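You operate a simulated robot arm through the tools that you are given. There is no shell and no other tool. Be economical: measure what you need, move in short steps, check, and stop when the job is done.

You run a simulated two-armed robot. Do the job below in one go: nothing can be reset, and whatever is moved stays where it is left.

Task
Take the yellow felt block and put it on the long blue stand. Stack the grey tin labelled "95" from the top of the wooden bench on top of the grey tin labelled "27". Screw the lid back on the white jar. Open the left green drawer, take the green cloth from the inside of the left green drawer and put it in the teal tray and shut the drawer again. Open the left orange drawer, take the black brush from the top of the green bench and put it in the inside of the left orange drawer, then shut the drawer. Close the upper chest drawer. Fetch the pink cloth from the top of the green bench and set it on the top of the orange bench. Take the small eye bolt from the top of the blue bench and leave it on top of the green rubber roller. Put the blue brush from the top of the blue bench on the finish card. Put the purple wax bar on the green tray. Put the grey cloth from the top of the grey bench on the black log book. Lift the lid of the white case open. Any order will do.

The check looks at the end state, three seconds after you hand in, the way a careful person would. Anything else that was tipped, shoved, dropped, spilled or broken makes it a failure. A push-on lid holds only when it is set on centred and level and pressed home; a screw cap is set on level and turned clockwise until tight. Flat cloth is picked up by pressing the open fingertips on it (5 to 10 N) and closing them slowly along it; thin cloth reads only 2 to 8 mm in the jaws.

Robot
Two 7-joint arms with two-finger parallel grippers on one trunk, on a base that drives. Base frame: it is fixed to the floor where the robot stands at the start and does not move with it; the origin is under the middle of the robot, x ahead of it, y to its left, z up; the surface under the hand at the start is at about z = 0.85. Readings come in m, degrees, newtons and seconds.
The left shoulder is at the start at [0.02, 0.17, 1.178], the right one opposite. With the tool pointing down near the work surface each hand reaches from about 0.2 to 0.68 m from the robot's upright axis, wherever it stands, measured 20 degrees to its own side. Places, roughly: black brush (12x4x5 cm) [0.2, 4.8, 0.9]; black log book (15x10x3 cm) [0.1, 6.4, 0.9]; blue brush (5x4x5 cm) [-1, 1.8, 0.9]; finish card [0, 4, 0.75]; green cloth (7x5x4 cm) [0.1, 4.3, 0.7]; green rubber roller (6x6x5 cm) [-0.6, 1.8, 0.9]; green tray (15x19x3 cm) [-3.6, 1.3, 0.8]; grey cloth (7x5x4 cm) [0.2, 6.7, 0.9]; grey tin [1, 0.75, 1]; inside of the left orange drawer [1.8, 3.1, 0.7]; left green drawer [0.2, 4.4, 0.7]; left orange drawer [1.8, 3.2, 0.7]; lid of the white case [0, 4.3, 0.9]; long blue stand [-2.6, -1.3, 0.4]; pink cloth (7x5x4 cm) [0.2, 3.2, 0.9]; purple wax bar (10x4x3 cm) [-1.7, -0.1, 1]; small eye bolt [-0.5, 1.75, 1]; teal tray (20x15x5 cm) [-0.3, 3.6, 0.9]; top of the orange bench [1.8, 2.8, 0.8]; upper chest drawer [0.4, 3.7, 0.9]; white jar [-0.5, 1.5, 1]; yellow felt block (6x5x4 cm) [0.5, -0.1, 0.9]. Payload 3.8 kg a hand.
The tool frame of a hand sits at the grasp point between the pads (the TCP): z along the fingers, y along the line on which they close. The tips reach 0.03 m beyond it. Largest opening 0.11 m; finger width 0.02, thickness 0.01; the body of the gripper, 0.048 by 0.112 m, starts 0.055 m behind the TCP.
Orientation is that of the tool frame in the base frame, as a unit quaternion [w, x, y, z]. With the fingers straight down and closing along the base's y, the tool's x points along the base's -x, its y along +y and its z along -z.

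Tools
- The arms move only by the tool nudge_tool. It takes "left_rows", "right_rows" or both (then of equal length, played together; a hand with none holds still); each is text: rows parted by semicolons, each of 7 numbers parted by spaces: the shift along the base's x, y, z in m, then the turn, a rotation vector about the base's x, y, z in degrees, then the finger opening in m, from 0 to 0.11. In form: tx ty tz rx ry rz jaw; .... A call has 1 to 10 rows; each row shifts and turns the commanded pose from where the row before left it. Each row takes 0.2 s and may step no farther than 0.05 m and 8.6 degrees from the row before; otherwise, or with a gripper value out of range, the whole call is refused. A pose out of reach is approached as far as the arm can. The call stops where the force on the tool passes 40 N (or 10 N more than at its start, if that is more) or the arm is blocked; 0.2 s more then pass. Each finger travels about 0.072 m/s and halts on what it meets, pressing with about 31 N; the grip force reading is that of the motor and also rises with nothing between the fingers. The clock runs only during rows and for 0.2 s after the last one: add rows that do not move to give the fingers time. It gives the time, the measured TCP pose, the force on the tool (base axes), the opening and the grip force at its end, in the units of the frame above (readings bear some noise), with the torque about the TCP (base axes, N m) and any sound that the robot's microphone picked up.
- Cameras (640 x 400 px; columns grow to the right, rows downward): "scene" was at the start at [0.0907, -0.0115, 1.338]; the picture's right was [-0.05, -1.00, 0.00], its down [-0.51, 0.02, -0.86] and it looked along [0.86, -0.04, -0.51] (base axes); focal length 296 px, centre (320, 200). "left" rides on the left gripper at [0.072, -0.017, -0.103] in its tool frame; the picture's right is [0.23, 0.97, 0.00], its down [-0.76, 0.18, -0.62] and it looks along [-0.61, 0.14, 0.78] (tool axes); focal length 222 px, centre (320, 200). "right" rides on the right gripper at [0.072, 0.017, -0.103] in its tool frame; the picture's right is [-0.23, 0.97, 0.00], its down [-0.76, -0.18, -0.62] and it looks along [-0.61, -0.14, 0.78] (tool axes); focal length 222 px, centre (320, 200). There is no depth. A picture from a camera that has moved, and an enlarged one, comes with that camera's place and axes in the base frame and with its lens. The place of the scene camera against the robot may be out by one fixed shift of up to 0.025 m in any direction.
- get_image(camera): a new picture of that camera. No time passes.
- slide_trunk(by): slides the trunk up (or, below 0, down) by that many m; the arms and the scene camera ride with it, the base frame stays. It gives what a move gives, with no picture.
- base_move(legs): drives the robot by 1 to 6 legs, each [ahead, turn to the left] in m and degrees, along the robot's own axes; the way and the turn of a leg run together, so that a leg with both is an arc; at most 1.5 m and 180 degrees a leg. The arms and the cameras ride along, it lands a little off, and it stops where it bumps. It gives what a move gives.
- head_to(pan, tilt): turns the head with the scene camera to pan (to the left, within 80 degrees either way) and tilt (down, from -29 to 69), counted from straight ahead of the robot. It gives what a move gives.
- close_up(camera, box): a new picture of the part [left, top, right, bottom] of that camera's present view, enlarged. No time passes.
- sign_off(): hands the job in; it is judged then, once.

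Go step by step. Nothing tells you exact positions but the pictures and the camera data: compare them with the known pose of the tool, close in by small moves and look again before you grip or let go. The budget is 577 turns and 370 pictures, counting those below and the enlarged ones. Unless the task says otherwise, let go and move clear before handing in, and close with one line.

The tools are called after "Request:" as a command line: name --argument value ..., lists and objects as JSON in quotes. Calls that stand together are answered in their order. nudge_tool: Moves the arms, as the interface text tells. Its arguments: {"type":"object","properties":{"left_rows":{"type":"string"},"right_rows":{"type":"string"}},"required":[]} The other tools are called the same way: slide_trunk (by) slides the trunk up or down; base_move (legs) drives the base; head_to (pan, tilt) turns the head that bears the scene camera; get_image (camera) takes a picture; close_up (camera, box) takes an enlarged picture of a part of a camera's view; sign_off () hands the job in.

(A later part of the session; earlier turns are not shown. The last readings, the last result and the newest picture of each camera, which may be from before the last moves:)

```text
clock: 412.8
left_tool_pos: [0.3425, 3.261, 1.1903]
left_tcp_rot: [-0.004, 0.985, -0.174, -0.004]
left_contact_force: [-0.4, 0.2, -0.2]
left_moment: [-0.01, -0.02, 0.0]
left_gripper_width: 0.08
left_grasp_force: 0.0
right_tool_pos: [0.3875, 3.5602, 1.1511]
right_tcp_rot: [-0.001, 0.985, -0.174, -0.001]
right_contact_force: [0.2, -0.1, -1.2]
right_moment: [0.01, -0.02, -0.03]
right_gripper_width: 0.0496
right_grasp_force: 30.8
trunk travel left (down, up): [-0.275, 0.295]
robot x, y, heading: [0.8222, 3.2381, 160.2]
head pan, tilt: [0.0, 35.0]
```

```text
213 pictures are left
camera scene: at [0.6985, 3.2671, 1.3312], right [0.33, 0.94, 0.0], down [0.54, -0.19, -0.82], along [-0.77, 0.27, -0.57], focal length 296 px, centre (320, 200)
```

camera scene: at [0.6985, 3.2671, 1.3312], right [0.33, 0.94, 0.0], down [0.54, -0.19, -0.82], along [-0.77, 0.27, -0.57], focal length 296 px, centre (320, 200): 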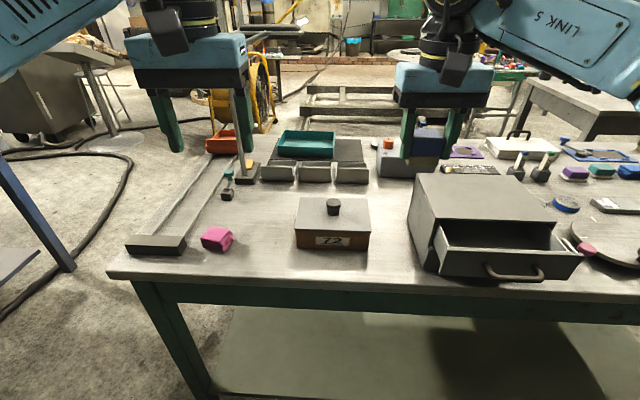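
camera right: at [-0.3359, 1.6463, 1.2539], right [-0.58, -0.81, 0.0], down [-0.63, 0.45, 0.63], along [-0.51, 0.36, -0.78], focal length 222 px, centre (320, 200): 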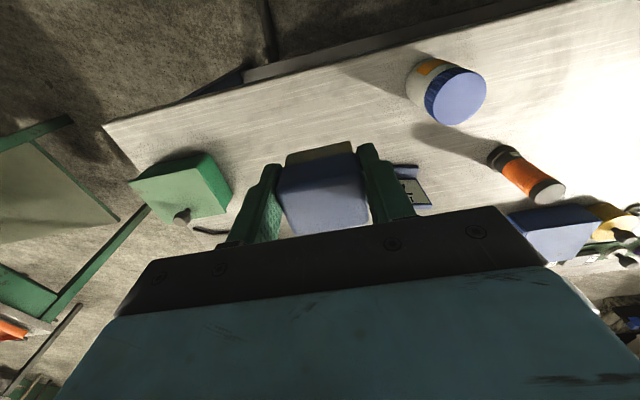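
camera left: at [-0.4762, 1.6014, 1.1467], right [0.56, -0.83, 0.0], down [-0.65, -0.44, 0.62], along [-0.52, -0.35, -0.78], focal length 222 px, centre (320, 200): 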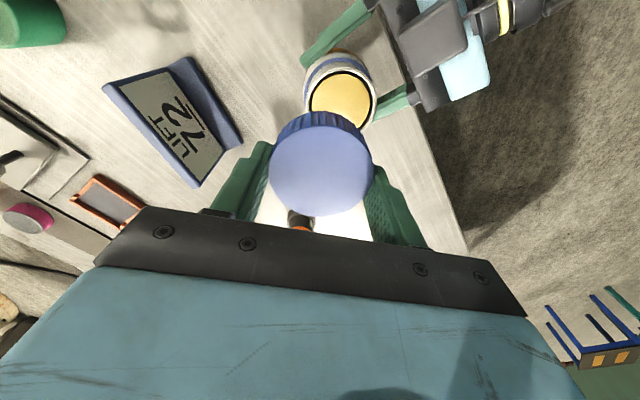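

I see the pink cloth, the brown box, the chest with its upper drawer open toward me, the teal tray, and a white case. I move closer and look for the finish card.

Request:
base_move --legs '[[0.27, 0]]'

Request:
head_to --pan -35 --tilt 35

Request:
get_image --camera "scene"

Request:
head_to --pan 25 --tilt 45

Request:
get_image --camera "scene"

```text
clock: 414.7
left_tool_pos: [0.0884, 3.3498, 1.192]
left_tcp_rot: [-0.004, 0.985, -0.172, -0.005]
left_contact_force: [-0.6, 0.1, -0.1]
left_moment: [-0.01, -0.05, -0.01]
left_gripper_width: 0.0799
left_grasp_force: 0.0
right_tool_pos: [0.1313, 3.6491, 1.1499]
right_tcp_rot: [0.0, 0.985, -0.171, -0.002]
right_contact_force: [-0.2, 0.4, 0.1]
right_moment: [-0.03, -0.01, -0.03]
right_gripper_width: 0.0494
right_grasp_force: 31.2
trunk travel left (down, up): [-0.275, 0.295]
robot x, y, heading: [0.5669, 3.3276, 160.8]
head pan, tilt: [0.0, 35.0]
```

```text
clock: 415.7
left_tool_pos: [0.0881, 3.3483, 1.191]
left_tcp_rot: [-0.003, 0.985, -0.172, -0.005]
left_contact_force: [-0.2, -0.5, 1.1]
left_moment: [-0.02, 0.02, 0.01]
left_gripper_width: 0.08
left_grasp_force: 0.0
right_tool_pos: [0.1314, 3.648, 1.1521]
right_tcp_rot: [0.0, 0.985, -0.172, -0.002]
right_contact_force: [-0.2, 0.2, -1.4]
right_moment: [-0.01, 0.0, 0.01]
right_gripper_width: 0.0491
right_grasp_force: 31.2
trunk travel left (down, up): [-0.275, 0.295]
robot x, y, heading: [0.5693, 3.3288, 160.7]
head pan, tilt: [-35.0, 35.0]
```

```text
212 pictures are left
camera scene: at [0.476, 3.3986, 1.3312], right [0.81, 0.58, 0.0], down [0.34, -0.47, -0.82], along [-0.48, 0.66, -0.57], focal length 296 px, centre (320, 200)
```

scene: 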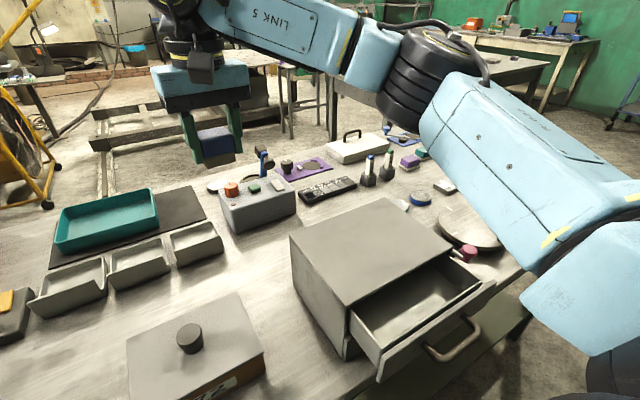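

```text
clock: 417.0
left_tool_pos: [0.0875, 3.3487, 1.1905]
left_tcp_rot: [-0.004, 0.985, -0.172, -0.005]
left_contact_force: [0.0, -0.3, 0.6]
left_moment: [0.03, 0.02, -0.02]
left_gripper_width: 0.0803
left_grasp_force: 0.1
right_tool_pos: [0.132, 3.6485, 1.1505]
right_tcp_rot: [0.0, 0.985, -0.172, -0.001]
right_contact_force: [0.3, 0.3, -1.0]
right_moment: [0.0, -0.04, 0.01]
right_gripper_width: 0.0495
right_grasp_force: 31.2
trunk travel left (down, up): [-0.275, 0.295]
robot x, y, heading: [0.5689, 3.3256, 160.8]
head pan, tilt: [25.0, 45.0]
```

```text
211 pictures are left
camera scene: at [0.4465, 3.3191, 1.3164], right [-0.1, 1.0, 0.0], down [0.7, 0.07, -0.71], along [-0.7, -0.07, -0.71], focal length 296 px, centre (320, 200)
```

scene: 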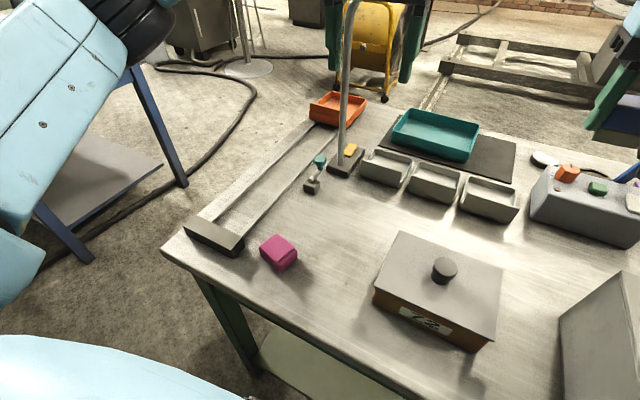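

Request:
head_to --pan -35 --tilt 35

Request:
close_up --camera "scene" --box '[200, 110, 460, 260]'

```text
clock: 418.3
left_tool_pos: [0.0871, 3.3483, 1.191]
left_tcp_rot: [-0.004, 0.985, -0.173, -0.006]
left_contact_force: [0.1, 0.6, 0.2]
left_moment: [0.03, 0.0, 0.01]
left_gripper_width: 0.0801
left_grasp_force: 0.1
right_tool_pos: [0.1311, 3.6477, 1.1515]
right_tcp_rot: [0.0, 0.985, -0.171, -0.001]
right_contact_force: [0.0, 0.0, -0.4]
right_moment: [0.02, 0.0, -0.02]
right_gripper_width: 0.0494
right_grasp_force: 31.1
trunk travel left (down, up): [-0.275, 0.295]
robot x, y, heading: [0.5679, 3.3267, 160.5]
head pan, tilt: [-35.0, 35.0]
```

```text
2.46 times, centred on (330, 185) of scene
camera zoom: at [0.476, 3.3986, 1.3312], right [0.81, 0.58, 0.0], down [0.34, -0.47, -0.82], along [-0.48, 0.66, -0.57], focal length 727 px, centre (295, 237)
```

zoom: 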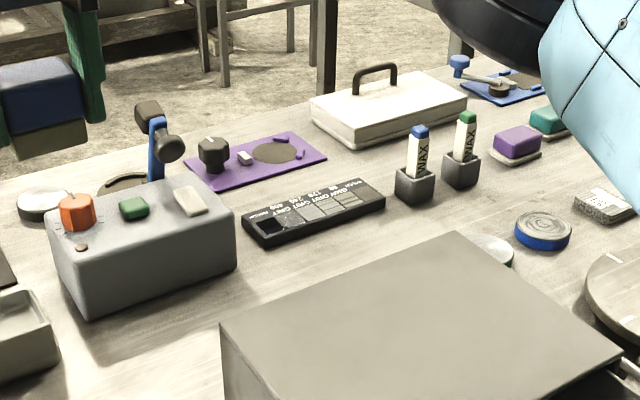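

Request:
close_up --camera "scene" --box '[290, 160, 370, 215]'

Request:
close_up --camera "scene" --box '[200, 140, 340, 240]'

```text
7.27 times, centred on (330, 188) of scene
camera zoom: at [0.476, 3.3986, 1.3312], right [0.81, 0.58, 0.0], down [0.34, -0.47, -0.82], along [-0.48, 0.66, -0.57], focal length 2149 px, centre (247, 291)
```

zoom: 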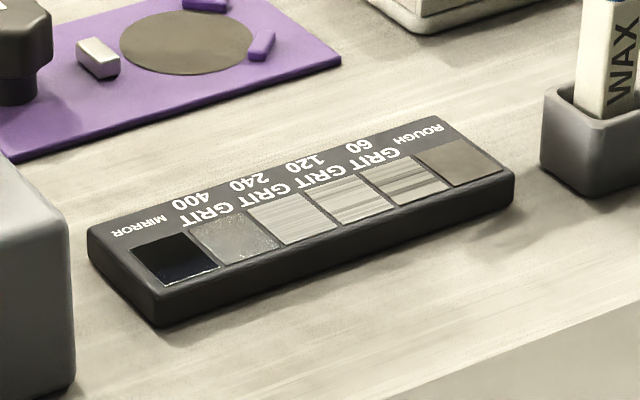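

```text
4.00 times, centred on (270, 190) of scene
camera zoom: at [0.476, 3.3986, 1.3312], right [0.81, 0.58, 0.0], down [0.34, -0.47, -0.82], along [-0.48, 0.66, -0.57], focal length 1182 px, centre (520, 240)
```

zoom: 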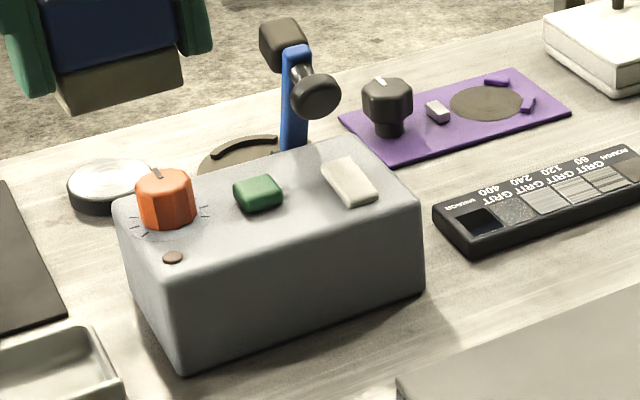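

The black bar with MIRROR…ROUGH samples at about (0.07,3.99) is the finish card. First I'll close the chest drawer; I reposition in front of it.

Request:
base_move --legs '[[-0.25, 0], [0, -85], [0.45, 0], [0, 84]]'

Request:
head_to --pan 5 --tilt 45

Request:
get_image --camera "scene"

```text
clock: 429.6
left_tool_pos: [0.4435, 3.7278, 1.1901]
left_tcp_rot: [-0.004, 0.979, -0.206, -0.005]
left_contact_force: [0.3, -0.2, 0.1]
left_moment: [0.0, -0.01, 0.01]
left_gripper_width: 0.0801
left_grasp_force: 0.1
right_tool_pos: [0.5076, 4.0249, 1.1513]
right_tcp_rot: [-0.001, 0.979, -0.205, -0.001]
right_contact_force: [-0.5, -0.2, -1.2]
right_moment: [0.01, -0.01, -0.02]
right_gripper_width: 0.0494
right_grasp_force: 30.3
trunk travel left (down, up): [-0.275, 0.295]
robot x, y, heading: [0.9171, 3.6749, 157.0]
head pan, tilt: [-35.0, 35.0]
```

```text
clock: 430.7
left_tool_pos: [0.444, 3.7278, 1.1896]
left_tcp_rot: [-0.004, 0.978, -0.206, -0.005]
left_contact_force: [-0.3, 0.2, 1.1]
left_moment: [0.01, 0.0, 0.0]
left_gripper_width: 0.0801
left_grasp_force: 0.1
right_tool_pos: [0.5059, 4.0242, 1.1508]
right_tcp_rot: [0.0, 0.979, -0.206, -0.002]
right_contact_force: [1.2, 1.1, 0.2]
right_moment: [-0.01, -0.02, 0.02]
right_gripper_width: 0.0494
right_grasp_force: 31.1
trunk travel left (down, up): [-0.275, 0.295]
robot x, y, heading: [0.9219, 3.6773, 156.8]
head pan, tilt: [5.0, 45.0]
```

```text
207 pictures are left
camera scene: at [0.8037, 3.7015, 1.3164], right [0.31, 0.95, 0.0], down [0.67, -0.22, -0.71], along [-0.67, 0.22, -0.71], focal length 296 px, centre (320, 200)
```

scene: 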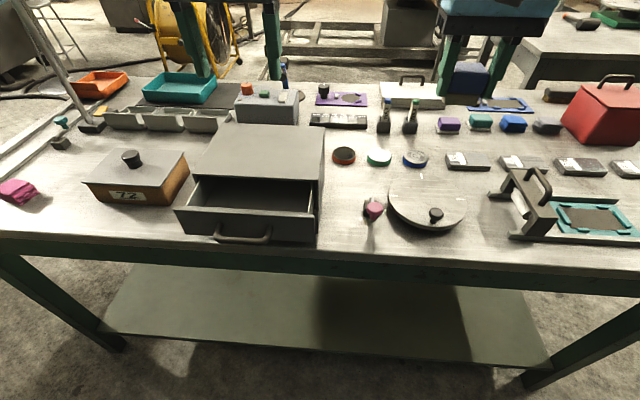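

The drawer front spans about (0.38,3.57)–(0.49,3.80). I close the left fingers, come down in front of the handle and push it in.

Request:
nudge_tool --left_rows "0.04 -0.03 0 0 0 0 0.04; 0.04 -0.03 0 0 0 0 0.0; 0.036 -0.038 0 0 0 0 0.0; 0 0 -0.045 0 0 0 0.0; 0 0 -0.045 0 0 0 0.0; 0 0 -0.045 0 0 0 0.0; 0 0 -0.045 0 0 0 0.0; 0 0 -0.045 0 0 0 0.0; 0 0 -0.04 0 0 0 0.0; 0 0 0 0 0 0 0.0"

Request:
get_image --camera "scene"

Request:
get_image --camera "left"

```text
refused: row 3 steps farther than a row can; nothing moved
```

```text
206 pictures are left
camera scene: at [0.8037, 3.7015, 1.3164], right [0.31, 0.95, 0.0], down [0.67, -0.22, -0.71], along [-0.67, 0.22, -0.71], focal length 296 px, centre (320, 200)
```

scene: 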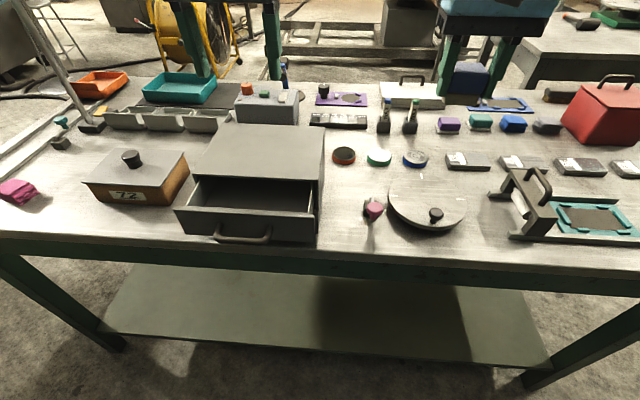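

```text
205 pictures are left
camera left: at [0.5159, 3.7142, 1.2945], right [-0.19, -0.98, -0.01], down [-0.76, 0.14, 0.63], along [-0.62, 0.12, -0.78], focal length 222 px, centre (320, 200)
```

left: 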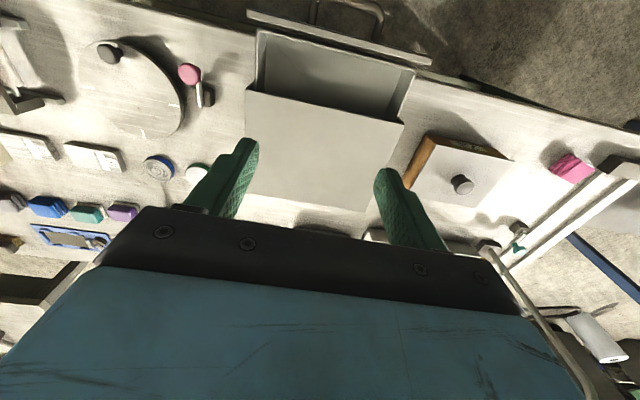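

Request:
nudge_tool --left_rows "0.036 -0.02 0 0 0 0 0.04; 0.036 -0.02 0 0 0 0 0.0; 0.036 -0.02 0 0 0 0 0.0; 0.036 -0.02 0 0 0 0 0.0; 0 0 -0.045 0 0 0 0.0; 0 0 -0.045 0 0 0 0.0; 0 0 -0.045 0 0 0 0.0; 0 0 -0.045 0 0 0 0.0; 0 0 -0.045 0 0 0 0.0; 0 0 -0.04 0 0 0 0.0"

Request:
get_image --camera "scene"

Request:
get_image --camera "left"

```text
clock: 432.9
left_tool_pos: [0.5888, 3.6479, 0.9251]
left_tcp_rot: [-0.004, 0.978, -0.206, -0.005]
left_contact_force: [1.0, -0.9, -0.1]
left_moment: [-0.03, 0.0, 0.03]
left_gripper_width: 0.0
left_grasp_force: 31.3
right_tool_pos: [0.5074, 4.0238, 1.1509]
right_tcp_rot: [0.0, 0.979, -0.205, -0.001]
right_contact_force: [0.2, 0.1, 0.1]
right_moment: [-0.02, 0.02, 0.01]
right_gripper_width: 0.0495
right_grasp_force: 31.1
trunk travel left (down, up): [-0.275, 0.295]
robot x, y, heading: [0.9194, 3.6734, 157.0]
head pan, tilt: [5.0, 45.0]
```

```text
204 pictures are left
camera scene: at [0.8036, 3.7013, 1.3164], right [0.31, 0.95, 0.0], down [0.67, -0.22, -0.71], along [-0.67, 0.22, -0.71], focal length 296 px, centre (320, 200)
```

scene: 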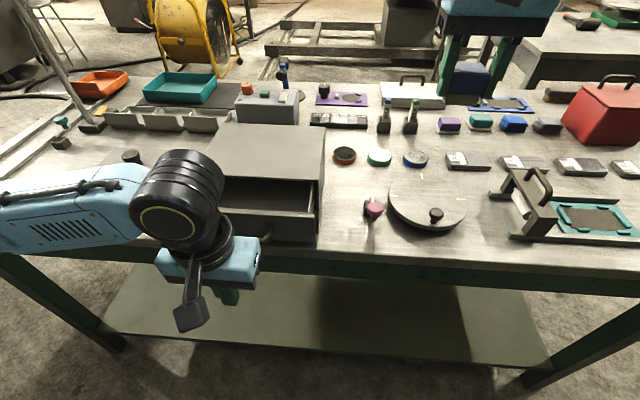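

```text
203 pictures are left
camera left: at [0.6611, 3.6327, 1.0302], right [-0.18, -0.98, -0.01], down [-0.76, 0.14, 0.63], along [-0.62, 0.12, -0.78], focal length 222 px, centre (320, 200)
```

left: 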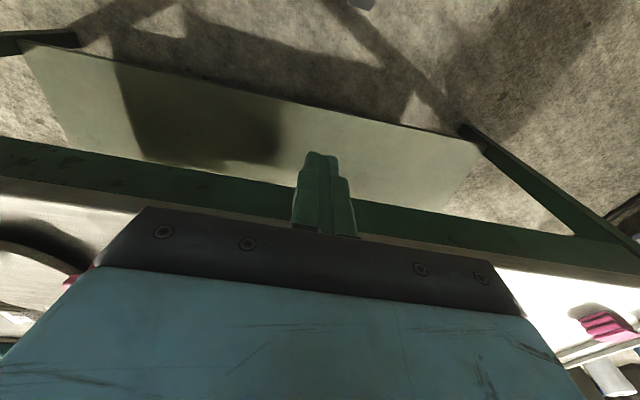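

Request:
nudge_tool --left_rows "-0.018 0.008 0 0 0 0 0; -0.018 0.008 0 0 0 0 0; -0.018 0.008 0 0 0 0 0; -0.018 0.008 0 0 0 0 0; -0.018 0.008 0 0 0 0 0; -0.018 0.008 0 0 0 0 0; 0 0 0 0 0 0 0"

Request:
get_image --camera "scene"

```text
clock: 434.5
left_tool_pos: [0.4793, 3.6963, 0.9262]
left_tcp_rot: [-0.004, 0.978, -0.206, -0.006]
left_contact_force: [-0.4, -0.5, 0.2]
left_moment: [0.02, 0.03, -0.02]
left_gripper_width: 0.0
left_grasp_force: 31.7
right_tool_pos: [0.5063, 4.0248, 1.1517]
right_tcp_rot: [-0.001, 0.979, -0.205, -0.001]
right_contact_force: [0.1, 0.3, -0.6]
right_moment: [0.02, -0.04, -0.02]
right_gripper_width: 0.0491
right_grasp_force: 30.8
trunk travel left (down, up): [-0.275, 0.295]
robot x, y, heading: [0.9196, 3.6764, 157.0]
head pan, tilt: [5.0, 45.0]
```

```text
202 pictures are left
camera scene: at [0.8038, 3.7013, 1.3164], right [0.31, 0.95, 0.0], down [0.67, -0.22, -0.71], along [-0.67, 0.22, -0.71], focal length 296 px, centre (320, 200)
```

scene: 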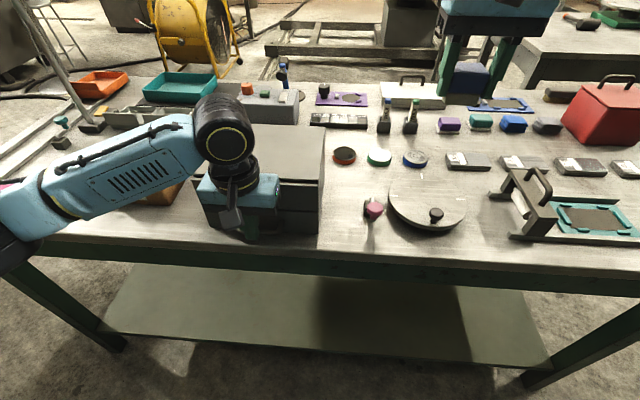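

Request:
nudge_tool --left_rows "-0.014 0.006 0 0 0 0 0; -0.014 0.006 0 0 0 0 0; -0.014 0.006 0 0 0 0 0; -0.014 0.006 0 0 0 0 0; 0 0 0 0 0 0 0"

Request:
close_up --camera "scene" --box '[150, 90, 370, 260]'

```text
clock: 434.9
left_tool_pos: [0.4766, 3.6974, 0.925]
left_tcp_rot: [0.002, 0.977, -0.212, 0.005]
left_contact_force: [23.8, -16.1, 11.5]
left_moment: [0.32, 0.84, 0.28]
left_gripper_width: 0.0002
left_grasp_force: 30.8
right_tool_pos: [0.5095, 4.022, 1.1527]
right_tcp_rot: [-0.002, 0.979, -0.204, -0.001]
right_contact_force: [-0.6, 0.3, -0.8]
right_moment: [0.01, -0.01, -0.01]
right_gripper_width: 0.0491
right_grasp_force: 30.5
trunk travel left (down, up): [-0.275, 0.295]
robot x, y, heading: [0.9219, 3.6758, 157.1]
head pan, tilt: [5.0, 45.0]
stopped in row 2 (left hand): the force on the tool passed its limit at 48 N (the readings are from after the stop); the commanded pose is now the measured one
```

```text
2.35 times, centred on (260, 175) of scene
camera zoom: at [0.8063, 3.6998, 1.3167], right [0.31, 0.95, 0.0], down [0.67, -0.22, -0.71], along [-0.67, 0.22, -0.71], focal length 695 px, centre (461, 259)
```

zoom: 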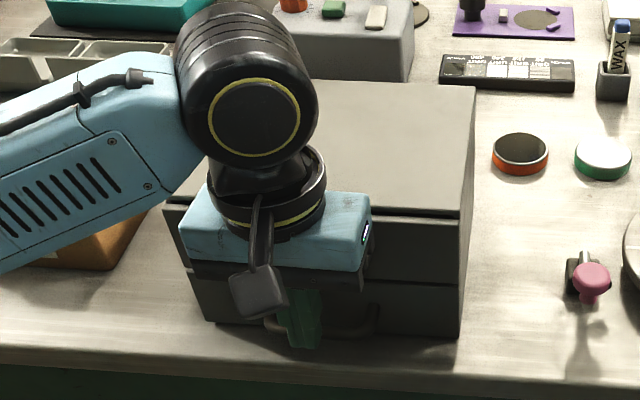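

Request:
nudge_tool --left_rows "0.02 -0.009 0 0 0 0 0; 0.035 -0.016 0 0 0 0 0; 0.035 -0.016 0 0 0 0 0; 0.02 -0.009 0.03 0 0 0 0; 0 0 0.045 0 0 0 0; 0 0 0.045 0 0 0 0; 0 -0.02 0.045 0 0 0 0; 0 -0.03 0.045 0 0 0 0; 0 -0.03 0.04 0 0 0 0.05"

Request:
get_image --camera "scene"

Request:
close_up --camera "scene" --box '[150, 90, 370, 260]'

```text
refused: row 8 steps farther than a row can; nothing moved
```

```text
200 pictures are left
camera scene: at [0.8063, 3.6998, 1.3167], right [0.31, 0.95, 0.0], down [0.67, -0.22, -0.71], along [-0.67, 0.22, -0.71], focal length 296 px, centre (320, 200)
```

scene: 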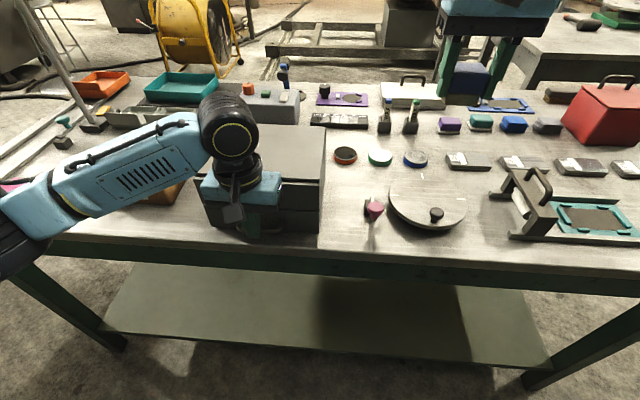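

```text
2.35 times, centred on (260, 175) of scene
camera zoom: at [0.8063, 3.6998, 1.3167], right [0.31, 0.95, 0.0], down [0.67, -0.22, -0.71], along [-0.67, 0.22, -0.71], focal length 695 px, centre (461, 259)
```

zoom: 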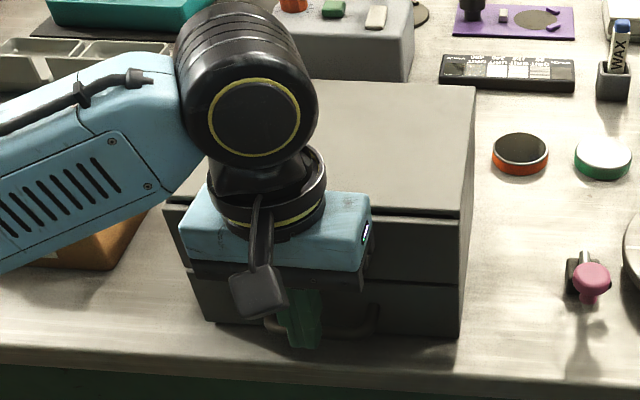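

Request:
nudge_tool --left_rows "0.02 -0.009 0 0 0 0 0; 0.035 -0.016 0 0 0 0 0; 0.035 -0.016 0 0 0 0 0; 0.01 -0.004 0.04 0 0 0 0; 0 0 0.045 0 0 0 0; 0 0 0.045 0 0 0 0; 0 -0.02 0.04 0 0 0 0; 0 -0.03 0.035 0 0 0 0; 0 -0.03 0.035 0 0 0 0.05"

Request:
close_up --camera "scene" --box '[150, 90, 370, 260]'

```text
clock: 436.9
left_tool_pos: [0.5724, 3.5752, 1.166]
left_tcp_rot: [-0.001, 0.978, -0.21, 0.002]
left_contact_force: [0.1, -0.3, 0.6]
left_moment: [-0.02, 0.01, -0.01]
left_gripper_width: 0.0506
left_grasp_force: 0.9
right_tool_pos: [0.5073, 4.0235, 1.1521]
right_tcp_rot: [-0.001, 0.979, -0.205, -0.001]
right_contact_force: [0.4, -0.6, -0.9]
right_moment: [0.04, 0.01, -0.01]
right_gripper_width: 0.0493
right_grasp_force: 31.5
trunk travel left (down, up): [-0.275, 0.295]
robot x, y, heading: [0.9194, 3.6756, 156.9]
head pan, tilt: [5.0, 45.0]
```

```text
2.35 times, centred on (260, 175) of scene
camera zoom: at [0.8046, 3.7004, 1.3165], right [0.31, 0.95, 0.0], down [0.67, -0.22, -0.71], along [-0.67, 0.22, -0.71], focal length 695 px, centre (461, 259)
```

zoom: 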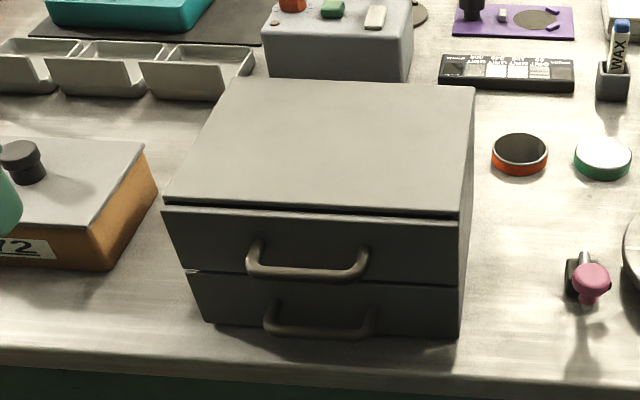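

The upper drawer is shut. The rest on this bench is best reached from its west side; I drive round the south end.

Request:
base_move --legs '[[0, 93], [1.35, 0], [0, -90], [1.5, 0], [0, -90]]'

Request:
head_to --pan -30 --tilt 25

Request:
get_image --camera "scene"

```text
clock: 462.1
left_tool_pos: [-1.0727, 3.3133, 1.1663]
left_tcp_rot: [-0.001, -0.578, 0.816, -0.002]
left_contact_force: [-0.7, -0.2, 0.5]
left_moment: [-0.01, 0.01, 0.01]
left_gripper_width: 0.0502
left_grasp_force: 0.0
right_tool_pos: [-0.6317, 3.4142, 1.1501]
right_tcp_rot: [0.001, -0.582, 0.813, 0.001]
right_contact_force: [0.6, 0.2, -1.0]
right_moment: [-0.01, 0.03, 0.01]
right_gripper_width: 0.0494
right_grasp_force: 31.0
trunk travel left (down, up): [-0.275, 0.295]
robot x, y, heading: [-0.9444, 2.9744, 72.1]
head pan, tilt: [5.0, 45.0]
```

```text
clock: 463.1
left_tool_pos: [-1.0733, 3.312, 1.1652]
left_tcp_rot: [-0.001, -0.578, 0.816, -0.002]
left_contact_force: [-0.2, 0.1, 0.1]
left_moment: [-0.04, -0.01, -0.02]
left_gripper_width: 0.0501
left_grasp_force: 0.0
right_tool_pos: [-0.6326, 3.4159, 1.1505]
right_tcp_rot: [0.002, -0.582, 0.813, 0.0]
right_contact_force: [-0.1, -0.6, -0.2]
right_moment: [-0.02, -0.02, 0.01]
right_gripper_width: 0.0492
right_grasp_force: 31.1
trunk travel left (down, up): [-0.275, 0.295]
robot x, y, heading: [-0.9445, 2.9702, 71.8]
head pan, tilt: [-30.0, 25.0]
```

```text
197 pictures are left
camera scene: at [-0.8895, 3.0467, 1.3469], right [0.67, -0.75, 0.0], down [-0.32, -0.28, -0.91], along [0.68, 0.6, -0.42], focal length 296 px, centre (320, 200)
```

scene: 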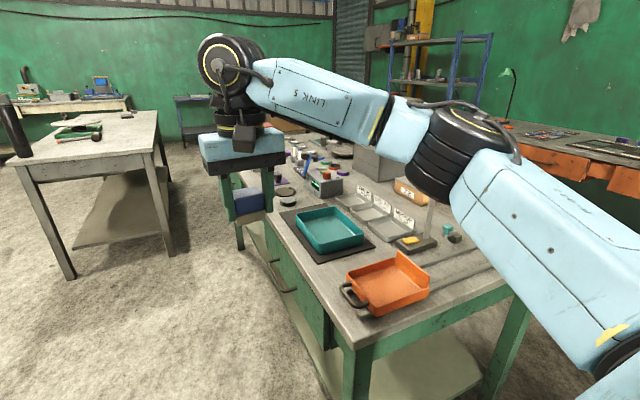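

The green drawers are on this west side, with the teal tray near. I drive north along the bench and face it.

Request:
base_move --legs '[[1.2, 0], [0, -92]]'

Request:
head_to --pan 5 --tilt 45

Request:
get_image --camera "scene"

```text
clock: 473.1
left_tool_pos: [-0.2173, 4.221, 1.1655]
left_tcp_rot: [-0.002, 0.194, 0.981, 0.0]
left_contact_force: [-0.8, -0.6, 0.6]
left_moment: [-0.01, -0.02, 0.03]
left_gripper_width: 0.05
left_grasp_force: 0.1
right_tool_pos: [-0.1378, 3.7744, 1.1518]
right_tcp_rot: [0.002, 0.189, 0.982, 0.001]
right_contact_force: [0.2, 0.6, -1.0]
right_moment: [0.0, 0.04, 0.0]
right_gripper_width: 0.0495
right_grasp_force: 30.6
trunk travel left (down, up): [-0.275, 0.295]
robot x, y, heading: [-0.5611, 4.1135, -21.3]
head pan, tilt: [-30.0, 25.0]
```

```text
clock: 474.1
left_tool_pos: [-0.2158, 4.2219, 1.1643]
left_tcp_rot: [-0.002, 0.194, 0.981, 0.0]
left_contact_force: [-0.7, -0.2, 0.1]
left_moment: [0.01, -0.03, -0.02]
left_gripper_width: 0.0503
left_grasp_force: 0.1
right_tool_pos: [-0.1376, 3.7767, 1.1511]
right_tcp_rot: [0.001, 0.189, 0.982, -0.001]
right_contact_force: [-0.5, 0.6, -1.1]
right_moment: [0.01, -0.03, 0.01]
right_gripper_width: 0.0491
right_grasp_force: 31.4
trunk travel left (down, up): [-0.275, 0.295]
robot x, y, heading: [-0.5632, 4.1092, -21.2]
head pan, tilt: [5.0, 45.0]
```

```text
196 pictures are left
camera scene: at [-0.4856, 4.073, 1.3164], right [-0.28, -0.96, 0.0], down [-0.68, 0.2, -0.71], along [0.68, -0.2, -0.71], focal length 296 px, centre (320, 200)
```

scene: 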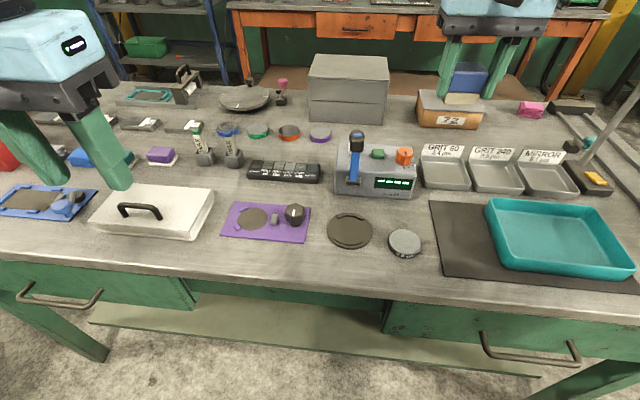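

The card is at (0.067,4.002). I shift 25 cm north so the right hand can reach it comfortably.

Request:
base_move --legs '[[0, 90], [0.26, 0], [0, -90], [0.07, 0]]'

Request:
get_image --camera "scene"

```text
clock: 484.3
left_tool_pos: [-0.07, 4.4652, 1.1643]
left_tcp_rot: [-0.003, 0.172, 0.985, 0.0]
left_contact_force: [0.0, 0.3, -0.7]
left_moment: [0.02, 0.03, 0.03]
left_gripper_width: 0.05
left_grasp_force: 0.0
right_tool_pos: [0.0297, 4.0233, 1.1502]
right_tcp_rot: [0.0, 0.166, 0.986, -0.001]
right_contact_force: [0.6, 0.1, -1.3]
right_moment: [0.03, 0.06, -0.02]
right_gripper_width: 0.0492
right_grasp_force: 30.9
trunk travel left (down, up): [-0.275, 0.295]
robot x, y, heading: [-0.4128, 4.3383, -18.8]
head pan, tilt: [5.0, 45.0]
```

```text
195 pictures are left
camera scene: at [-0.3317, 4.3051, 1.3163], right [-0.24, -0.97, 0.0], down [-0.69, 0.17, -0.71], along [0.69, -0.17, -0.71], focal length 296 px, centre (320, 200)
```

scene: 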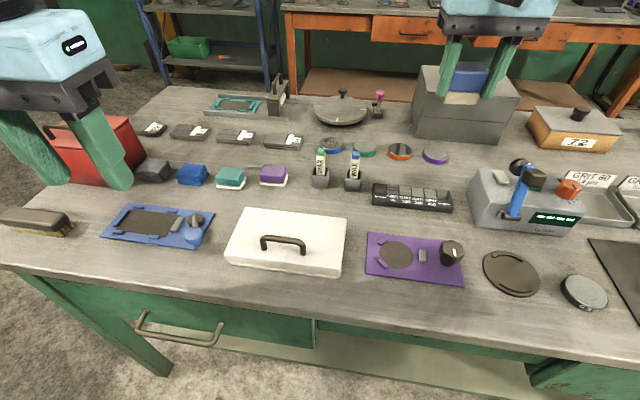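

Request:
nudge_tool --right_rows "0.018 -0.011 -0.02 0 0 0 0.025; 0.018 -0.01 -0.03 0 0 0 0.025; 0 0 -0.03 0 0 0 0.025; 0 0 0 0 0 0 0.025"

Request:
get_image --camera "right"

Request:
close_up --camera "scene" --box '[300, 80, 520, 250]'

```text
clock: 485.3
left_tool_pos: [-0.0708, 4.4646, 1.1658]
left_tcp_rot: [-0.001, 0.171, 0.985, -0.002]
left_contact_force: [0.8, 0.6, 0.3]
left_moment: [-0.01, 0.01, -0.01]
left_gripper_width: 0.0503
left_grasp_force: 0.0
right_tool_pos: [0.0648, 4.0021, 1.0719]
right_tcp_rot: [0.0, 0.166, 0.986, -0.002]
right_contact_force: [1.3, 0.8, -0.7]
right_moment: [-0.01, -0.01, 0.03]
right_gripper_width: 0.0493
right_grasp_force: 30.9
trunk travel left (down, up): [-0.275, 0.295]
robot x, y, heading: [-0.4114, 4.3381, -18.8]
head pan, tilt: [5.0, 45.0]
```

```text
194 pictures are left
camera right: at [0.0018, 4.0418, 1.1749], right [0.53, 0.85, 0.0], down [0.66, -0.42, 0.63], along [0.53, -0.34, -0.78], focal length 222 px, centre (320, 200)
```

right: 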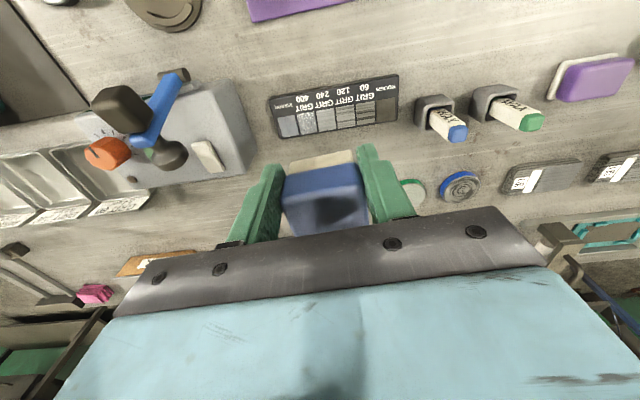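

```text
2.35 times, centred on (410, 165) of scene
camera zoom: at [-0.3327, 4.3056, 1.3164], right [-0.24, -0.97, 0.0], down [-0.69, 0.17, -0.71], along [0.69, -0.17, -0.71], focal length 695 px, centre (108, 282)
```

zoom: 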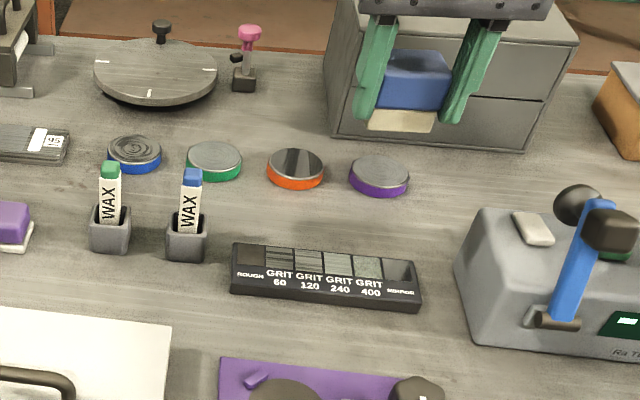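

Request:
nudge_tool --right_rows "0.011 0.0035 -0.03 0 0 0 0.025; 0.011 0.0035 -0.04 0 0 0 0.025; 0 0 -0.04 0 0 0 0.025; 0 0 -0.03 0 0 0 0.025; 0 0 0 0 0 0 0.025"

Request:
get_image --camera "right"

Request:
close_up --camera "scene" --box '[300, 80, 520, 250]'

```text
clock: 486.5
left_tool_pos: [-0.0706, 4.4648, 1.1642]
left_tcp_rot: [-0.002, 0.172, 0.985, -0.001]
left_contact_force: [0.9, -0.7, 0.1]
left_moment: [-0.01, 0.0, -0.01]
left_gripper_width: 0.0502
left_grasp_force: 0.0
right_tool_pos: [0.0859, 4.0104, 0.9313]
right_tcp_rot: [0.002, 0.167, 0.986, 0.0]
right_contact_force: [-0.1, 0.1, 0.0]
right_moment: [0.01, 0.01, -0.03]
right_gripper_width: 0.0495
right_grasp_force: 30.8
trunk travel left (down, up): [-0.275, 0.295]
robot x, y, heading: [-0.4098, 4.3389, -18.8]
head pan, tilt: [5.0, 45.0]
```

```text
192 pictures are left
camera right: at [0.0236, 4.0497, 1.0338], right [0.53, 0.85, 0.0], down [0.66, -0.42, 0.63], along [0.53, -0.34, -0.78], focal length 222 px, centre (320, 200)
```

right: 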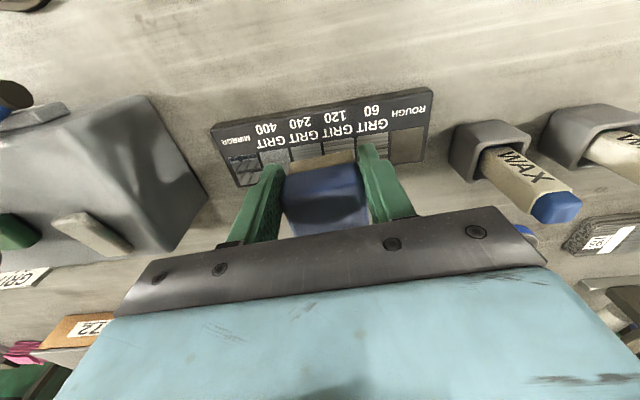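

```text
2.35 times, centred on (410, 165) of scene
camera zoom: at [-0.3328, 4.3055, 1.3164], right [-0.24, -0.97, 0.0], down [-0.69, 0.17, -0.71], along [0.69, -0.17, -0.71], focal length 695 px, centre (108, 282)
```

zoom: 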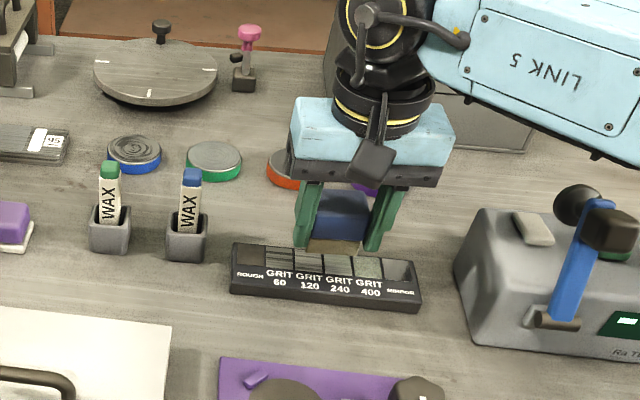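

Request:
nudge_tool --right_rows "-0.003 0.001 -0.008 0 0 0 0.025; 0 0 -0.005 0 0 0 0.025; 0 0 -0.004 0 0 0 0.025; 0 0 -0.004 0 0 0 0.025; 0 0 0 0 0 0 0.025"

Request:
close_up --camera "scene" --box '[340, 120, 480, 230]'

```text
clock: 487.7
left_tool_pos: [-0.0704, 4.4643, 1.1662]
left_tcp_rot: [-0.002, 0.172, 0.985, -0.001]
left_contact_force: [0.4, 0.0, -0.8]
left_moment: [0.01, 0.01, -0.04]
left_gripper_width: 0.0502
left_grasp_force: 0.2
right_tool_pos: [0.0837, 4.0095, 0.9092]
right_tcp_rot: [0.002, 0.166, 0.986, -0.001]
right_contact_force: [0.7, 0.1, -1.6]
right_moment: [0.0, 0.03, -0.01]
right_gripper_width: 0.0494
right_grasp_force: 31.4
trunk travel left (down, up): [-0.275, 0.295]
robot x, y, heading: [-0.4125, 4.3413, -18.6]
head pan, tilt: [5.0, 45.0]
```

```text
3.64 times, centred on (410, 175) of scene
camera zoom: at [-0.3327, 4.3054, 1.3164], right [-0.24, -0.97, 0.0], down [-0.69, 0.17, -0.71], along [0.69, -0.17, -0.71], focal length 1074 px, centre (-7, 291)
```

zoom: 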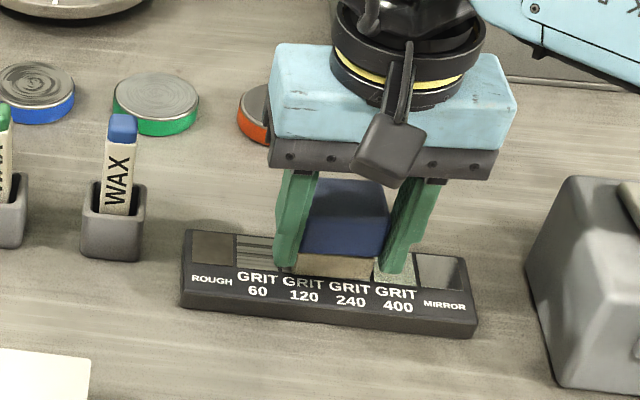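

Request:
nudge_tool --right_rows "-0.006 0.002 0 0 0 0 0.025; 0 0 -0.003 0 0 0 0.025; 0 0 -0.002 0 0 0 0.025; 0 0 0 0 0 0 0.025"

Request:
close_up --camera "scene" --box '[340, 120, 480, 230]'

```text
clock: 488.7
left_tool_pos: [-0.072, 4.464, 1.1651]
left_tcp_rot: [-0.002, 0.173, 0.985, -0.001]
left_contact_force: [-0.3, 1.0, -0.1]
left_moment: [-0.01, 0.02, -0.02]
left_gripper_width: 0.05
left_grasp_force: 0.0
right_tool_pos: [0.0766, 4.0112, 0.9066]
right_tcp_rot: [0.003, 0.166, 0.986, 0.0]
right_contact_force: [-0.8, -2.6, 11.0]
right_moment: [-0.12, -0.11, -0.03]
right_gripper_width: 0.0495
right_grasp_force: 31.3
trunk travel left (down, up): [-0.275, 0.295]
robot x, y, heading: [-0.4096, 4.3376, -18.7]
head pan, tilt: [5.0, 45.0]
```

```text
3.64 times, centred on (410, 175) of scene
camera zoom: at [-0.3337, 4.3058, 1.3166], right [-0.24, -0.97, 0.0], down [-0.69, 0.17, -0.71], along [0.69, -0.17, -0.71], focal length 1074 px, centre (-7, 291)
```

zoom: 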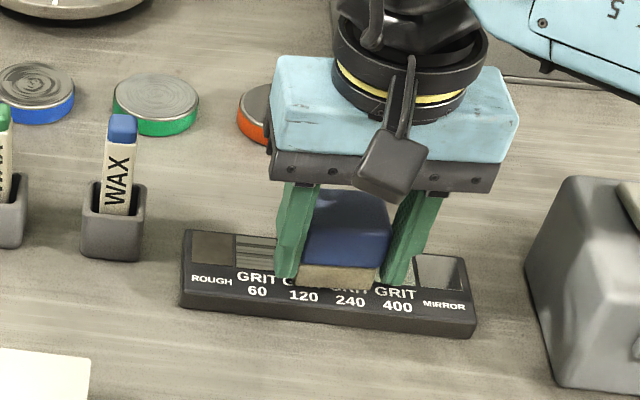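

Contact; the brush stands on the card. Release and rise.

Request:
nudge_tool --right_rows "0 0 0.001 0 0 0 0.04; 0 0 0 0 0 0 0.06; 0 0 0 0 0 0 0.072; 0 0 0 0 0 0 0.072; 0 0 0.03 0 0 0 0.072; 0 0 0.045 0 0 0 0.072; 0 0 0.045 0 0 0 0.072; 0 0 0.045 0 0 0 0.072; 0 0 0.045 0 0 0 0.072; 0 0 0 0 0 0 0.072"

Request:
close_up --camera "scene" --box '[300, 80, 520, 250]'

```text
clock: 490.9
left_tool_pos: [-0.0706, 4.4646, 1.1653]
left_tcp_rot: [-0.002, 0.172, 0.985, -0.001]
left_contact_force: [-0.2, -0.4, 0.0]
left_moment: [0.01, 0.01, 0.0]
left_gripper_width: 0.0501
left_grasp_force: 0.0
right_tool_pos: [0.0774, 4.0142, 1.1162]
right_tcp_rot: [0.001, 0.167, 0.986, -0.001]
right_contact_force: [0.0, -0.3, -0.1]
right_moment: [0.01, 0.02, 0.01]
right_gripper_width: 0.0722
right_grasp_force: 0.0
trunk travel left (down, up): [-0.275, 0.295]
robot x, y, heading: [-0.4088, 4.3373, -18.7]
head pan, tilt: [5.0, 45.0]
```

```text
2.35 times, centred on (410, 165) of scene
camera zoom: at [-0.3326, 4.3052, 1.3163], right [-0.24, -0.97, 0.0], down [-0.69, 0.17, -0.71], along [0.69, -0.17, -0.71], focal length 695 px, centre (108, 282)
```

zoom: 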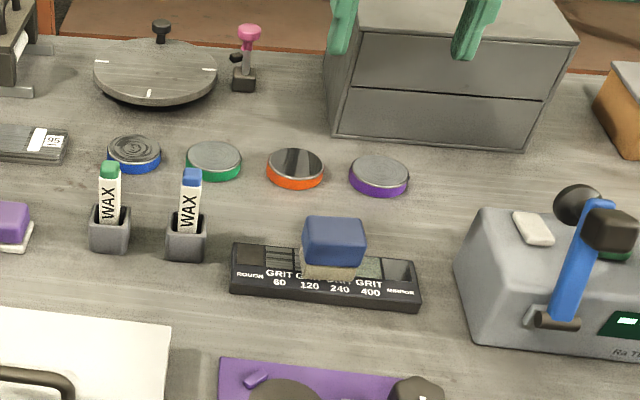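

The blue brush is on the finish card. Now the white case: a closer look.

Request:
close_up --camera "scene" --box '[210, 190, 370, 290]'

Request:
nudge_tool --right_rows "-0.04 0.03 0 0 0 0 0.072; -0.04 0.03 0 0 0 0 0.072; -0.04 0.03 0 0 0 0 0.072; -0.03 0.03 0 0 0 0 0.072; 0 0 0 0 0 0 0.072"

Request:
get_image --camera "right"

```text
4.00 times, centred on (290, 240) of scene
camera zoom: at [-0.3326, 4.3052, 1.3163], right [-0.24, -0.97, 0.0], down [-0.69, 0.17, -0.71], along [0.69, -0.17, -0.71], focal length 1182 px, centre (440, 40)
```

zoom: 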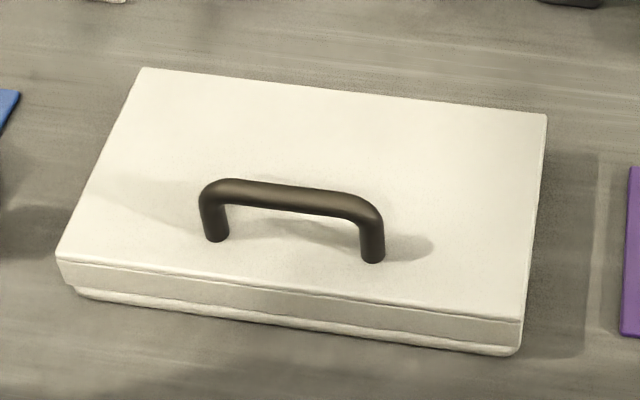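

```text
clock: 492.1
left_tool_pos: [-0.0719, 4.4643, 1.1654]
left_tcp_rot: [-0.001, 0.171, 0.985, -0.001]
left_contact_force: [-0.1, 1.1, 0.2]
left_moment: [0.01, 0.01, 0.01]
left_gripper_width: 0.0501
left_grasp_force: 0.1
right_tool_pos: [-0.07, 4.1305, 1.1158]
right_tcp_rot: [0.001, 0.167, 0.986, 0.0]
right_contact_force: [0.7, -0.6, 0.6]
right_moment: [0.03, -0.03, -0.01]
right_gripper_width: 0.0721
right_grasp_force: 0.1
trunk travel left (down, up): [-0.275, 0.295]
robot x, y, heading: [-0.4103, 4.3415, -18.8]
head pan, tilt: [5.0, 45.0]
```

```text
186 pictures are left
camera right: at [-0.1336, 4.1699, 1.2187], right [0.54, 0.84, 0.0], down [0.66, -0.42, 0.63], along [0.53, -0.34, -0.78], focal length 222 px, centre (320, 200)
```

right: 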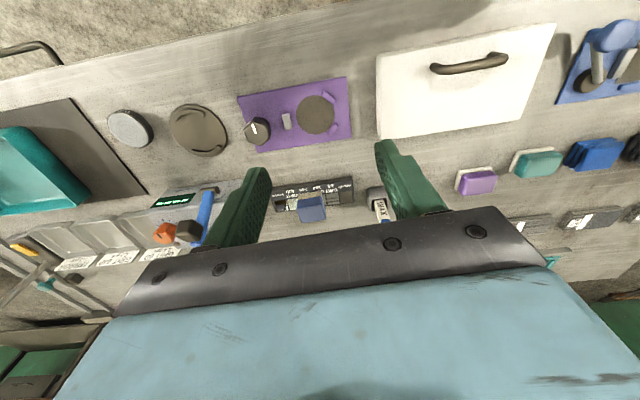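

The handle's two posts are about 85 mm apart along the hinge direction, so I can grip them end to end and let the lid pivot in the fingers. The left hand goes above the handle, the right moves aside.

Request:
nudge_tool --right_rows "-0.02 -0.04 0 0 0 0 0.072; -0.02 -0.04 0 0 0 0 0.072; -0.02 -0.04 0 0 0 0 0.072; 0 -0.03 0 0 0 0 0.072; 0 0 0 0 0 0 0.072; 0 0 0 0 0 0 0.072" --left_rows "0 0 0 0 0 -1.5 0.105; 0.01 -0.03 0 0 0 -1.5 0.105; 0.012 -0.04 0 0 0 0 0.105; 0.012 -0.04 0 0 0 0 0.105; 0.012 -0.04 -0.01 0 0 0 0.105; 0.01 -0.025 -0.03 0 0 0 0.105"

Request:
get_image --camera "left"

```text
clock: 493.5
left_tool_pos: [-0.0135, 4.2881, 1.1262]
left_tcp_rot: [-0.002, 0.197, 0.98, 0.0]
left_contact_force: [0.8, -0.5, -1.0]
left_moment: [0.02, 0.01, -0.01]
left_gripper_width: 0.1053
left_grasp_force: 0.2
right_tool_pos: [-0.1321, 3.9815, 1.1157]
right_tcp_rot: [0.002, 0.167, 0.986, 0.0]
right_contact_force: [0.0, 0.0, 0.4]
right_moment: [0.01, 0.04, 0.01]
right_gripper_width: 0.0722
right_grasp_force: 0.1
trunk travel left (down, up): [-0.275, 0.295]
robot x, y, heading: [-0.412, 4.3368, -18.6]
head pan, tilt: [5.0, 45.0]
```

```text
185 pictures are left
camera left: at [-0.0887, 4.3006, 1.2306], right [0.17, 0.99, 0.0], down [0.77, -0.13, 0.62], along [0.61, -0.1, -0.78], focal length 222 px, centre (320, 200)
```

left: 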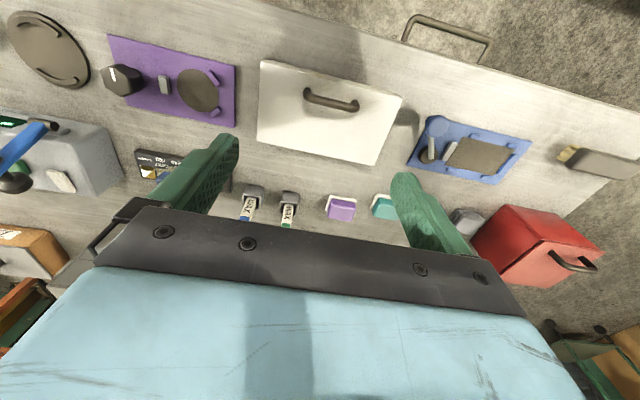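

Request:
nudge_tool --left_rows "0.001 0.008 -0.04 0 0 1 0.105; 0 0.006 -0.045 0 0 1 0.105; 0 0 -0.045 0 0 0 0.1; 0 0 -0.03 0 0 0 0.1; 0 0 0 0 0 0 0.1"

Request:
get_image --camera "left"

Request:
close_up --camera "scene" --box '[190, 150, 390, 300]'

```text
clock: 494.7
left_tool_pos: [-0.0132, 4.3023, 0.9649]
left_tcp_rot: [-0.002, 0.18, 0.984, -0.001]
left_contact_force: [0.1, 0.4, -0.3]
left_moment: [-0.03, 0.02, 0.05]
left_gripper_width: 0.1
left_grasp_force: 0.1
right_tool_pos: [-0.1325, 3.9812, 1.1181]
right_tcp_rot: [0.001, 0.167, 0.986, -0.001]
right_contact_force: [-0.6, 0.5, -0.1]
right_moment: [-0.01, 0.0, 0.01]
right_gripper_width: 0.0722
right_grasp_force: 0.2
trunk travel left (down, up): [-0.275, 0.295]
robot x, y, heading: [-0.4101, 4.3421, -18.7]
head pan, tilt: [5.0, 45.0]
```

```text
184 pictures are left
camera left: at [-0.0874, 4.3126, 1.0699], right [0.13, 0.99, 0.0], down [0.78, -0.1, 0.62], along [0.61, -0.08, -0.78], focal length 222 px, centre (320, 200)
```

left: 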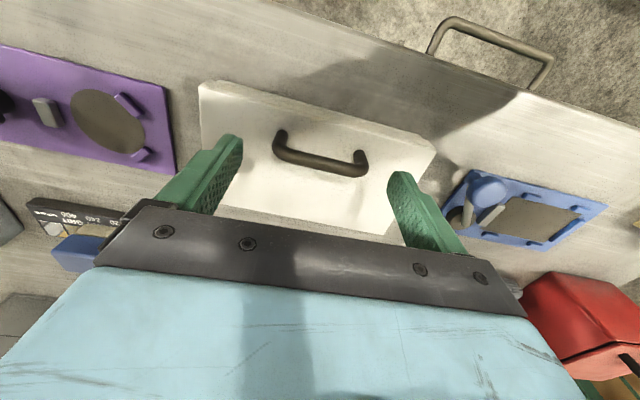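

```text
2.67 times, centred on (290, 225) of scene
camera zoom: at [-0.3328, 4.3055, 1.3164], right [-0.24, -0.97, 0.0], down [-0.69, 0.17, -0.71], along [0.69, -0.17, -0.71], focal length 788 px, centre (400, 133)
```

zoom: 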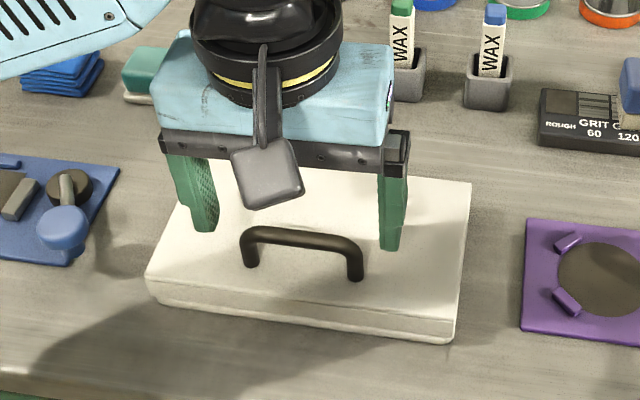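

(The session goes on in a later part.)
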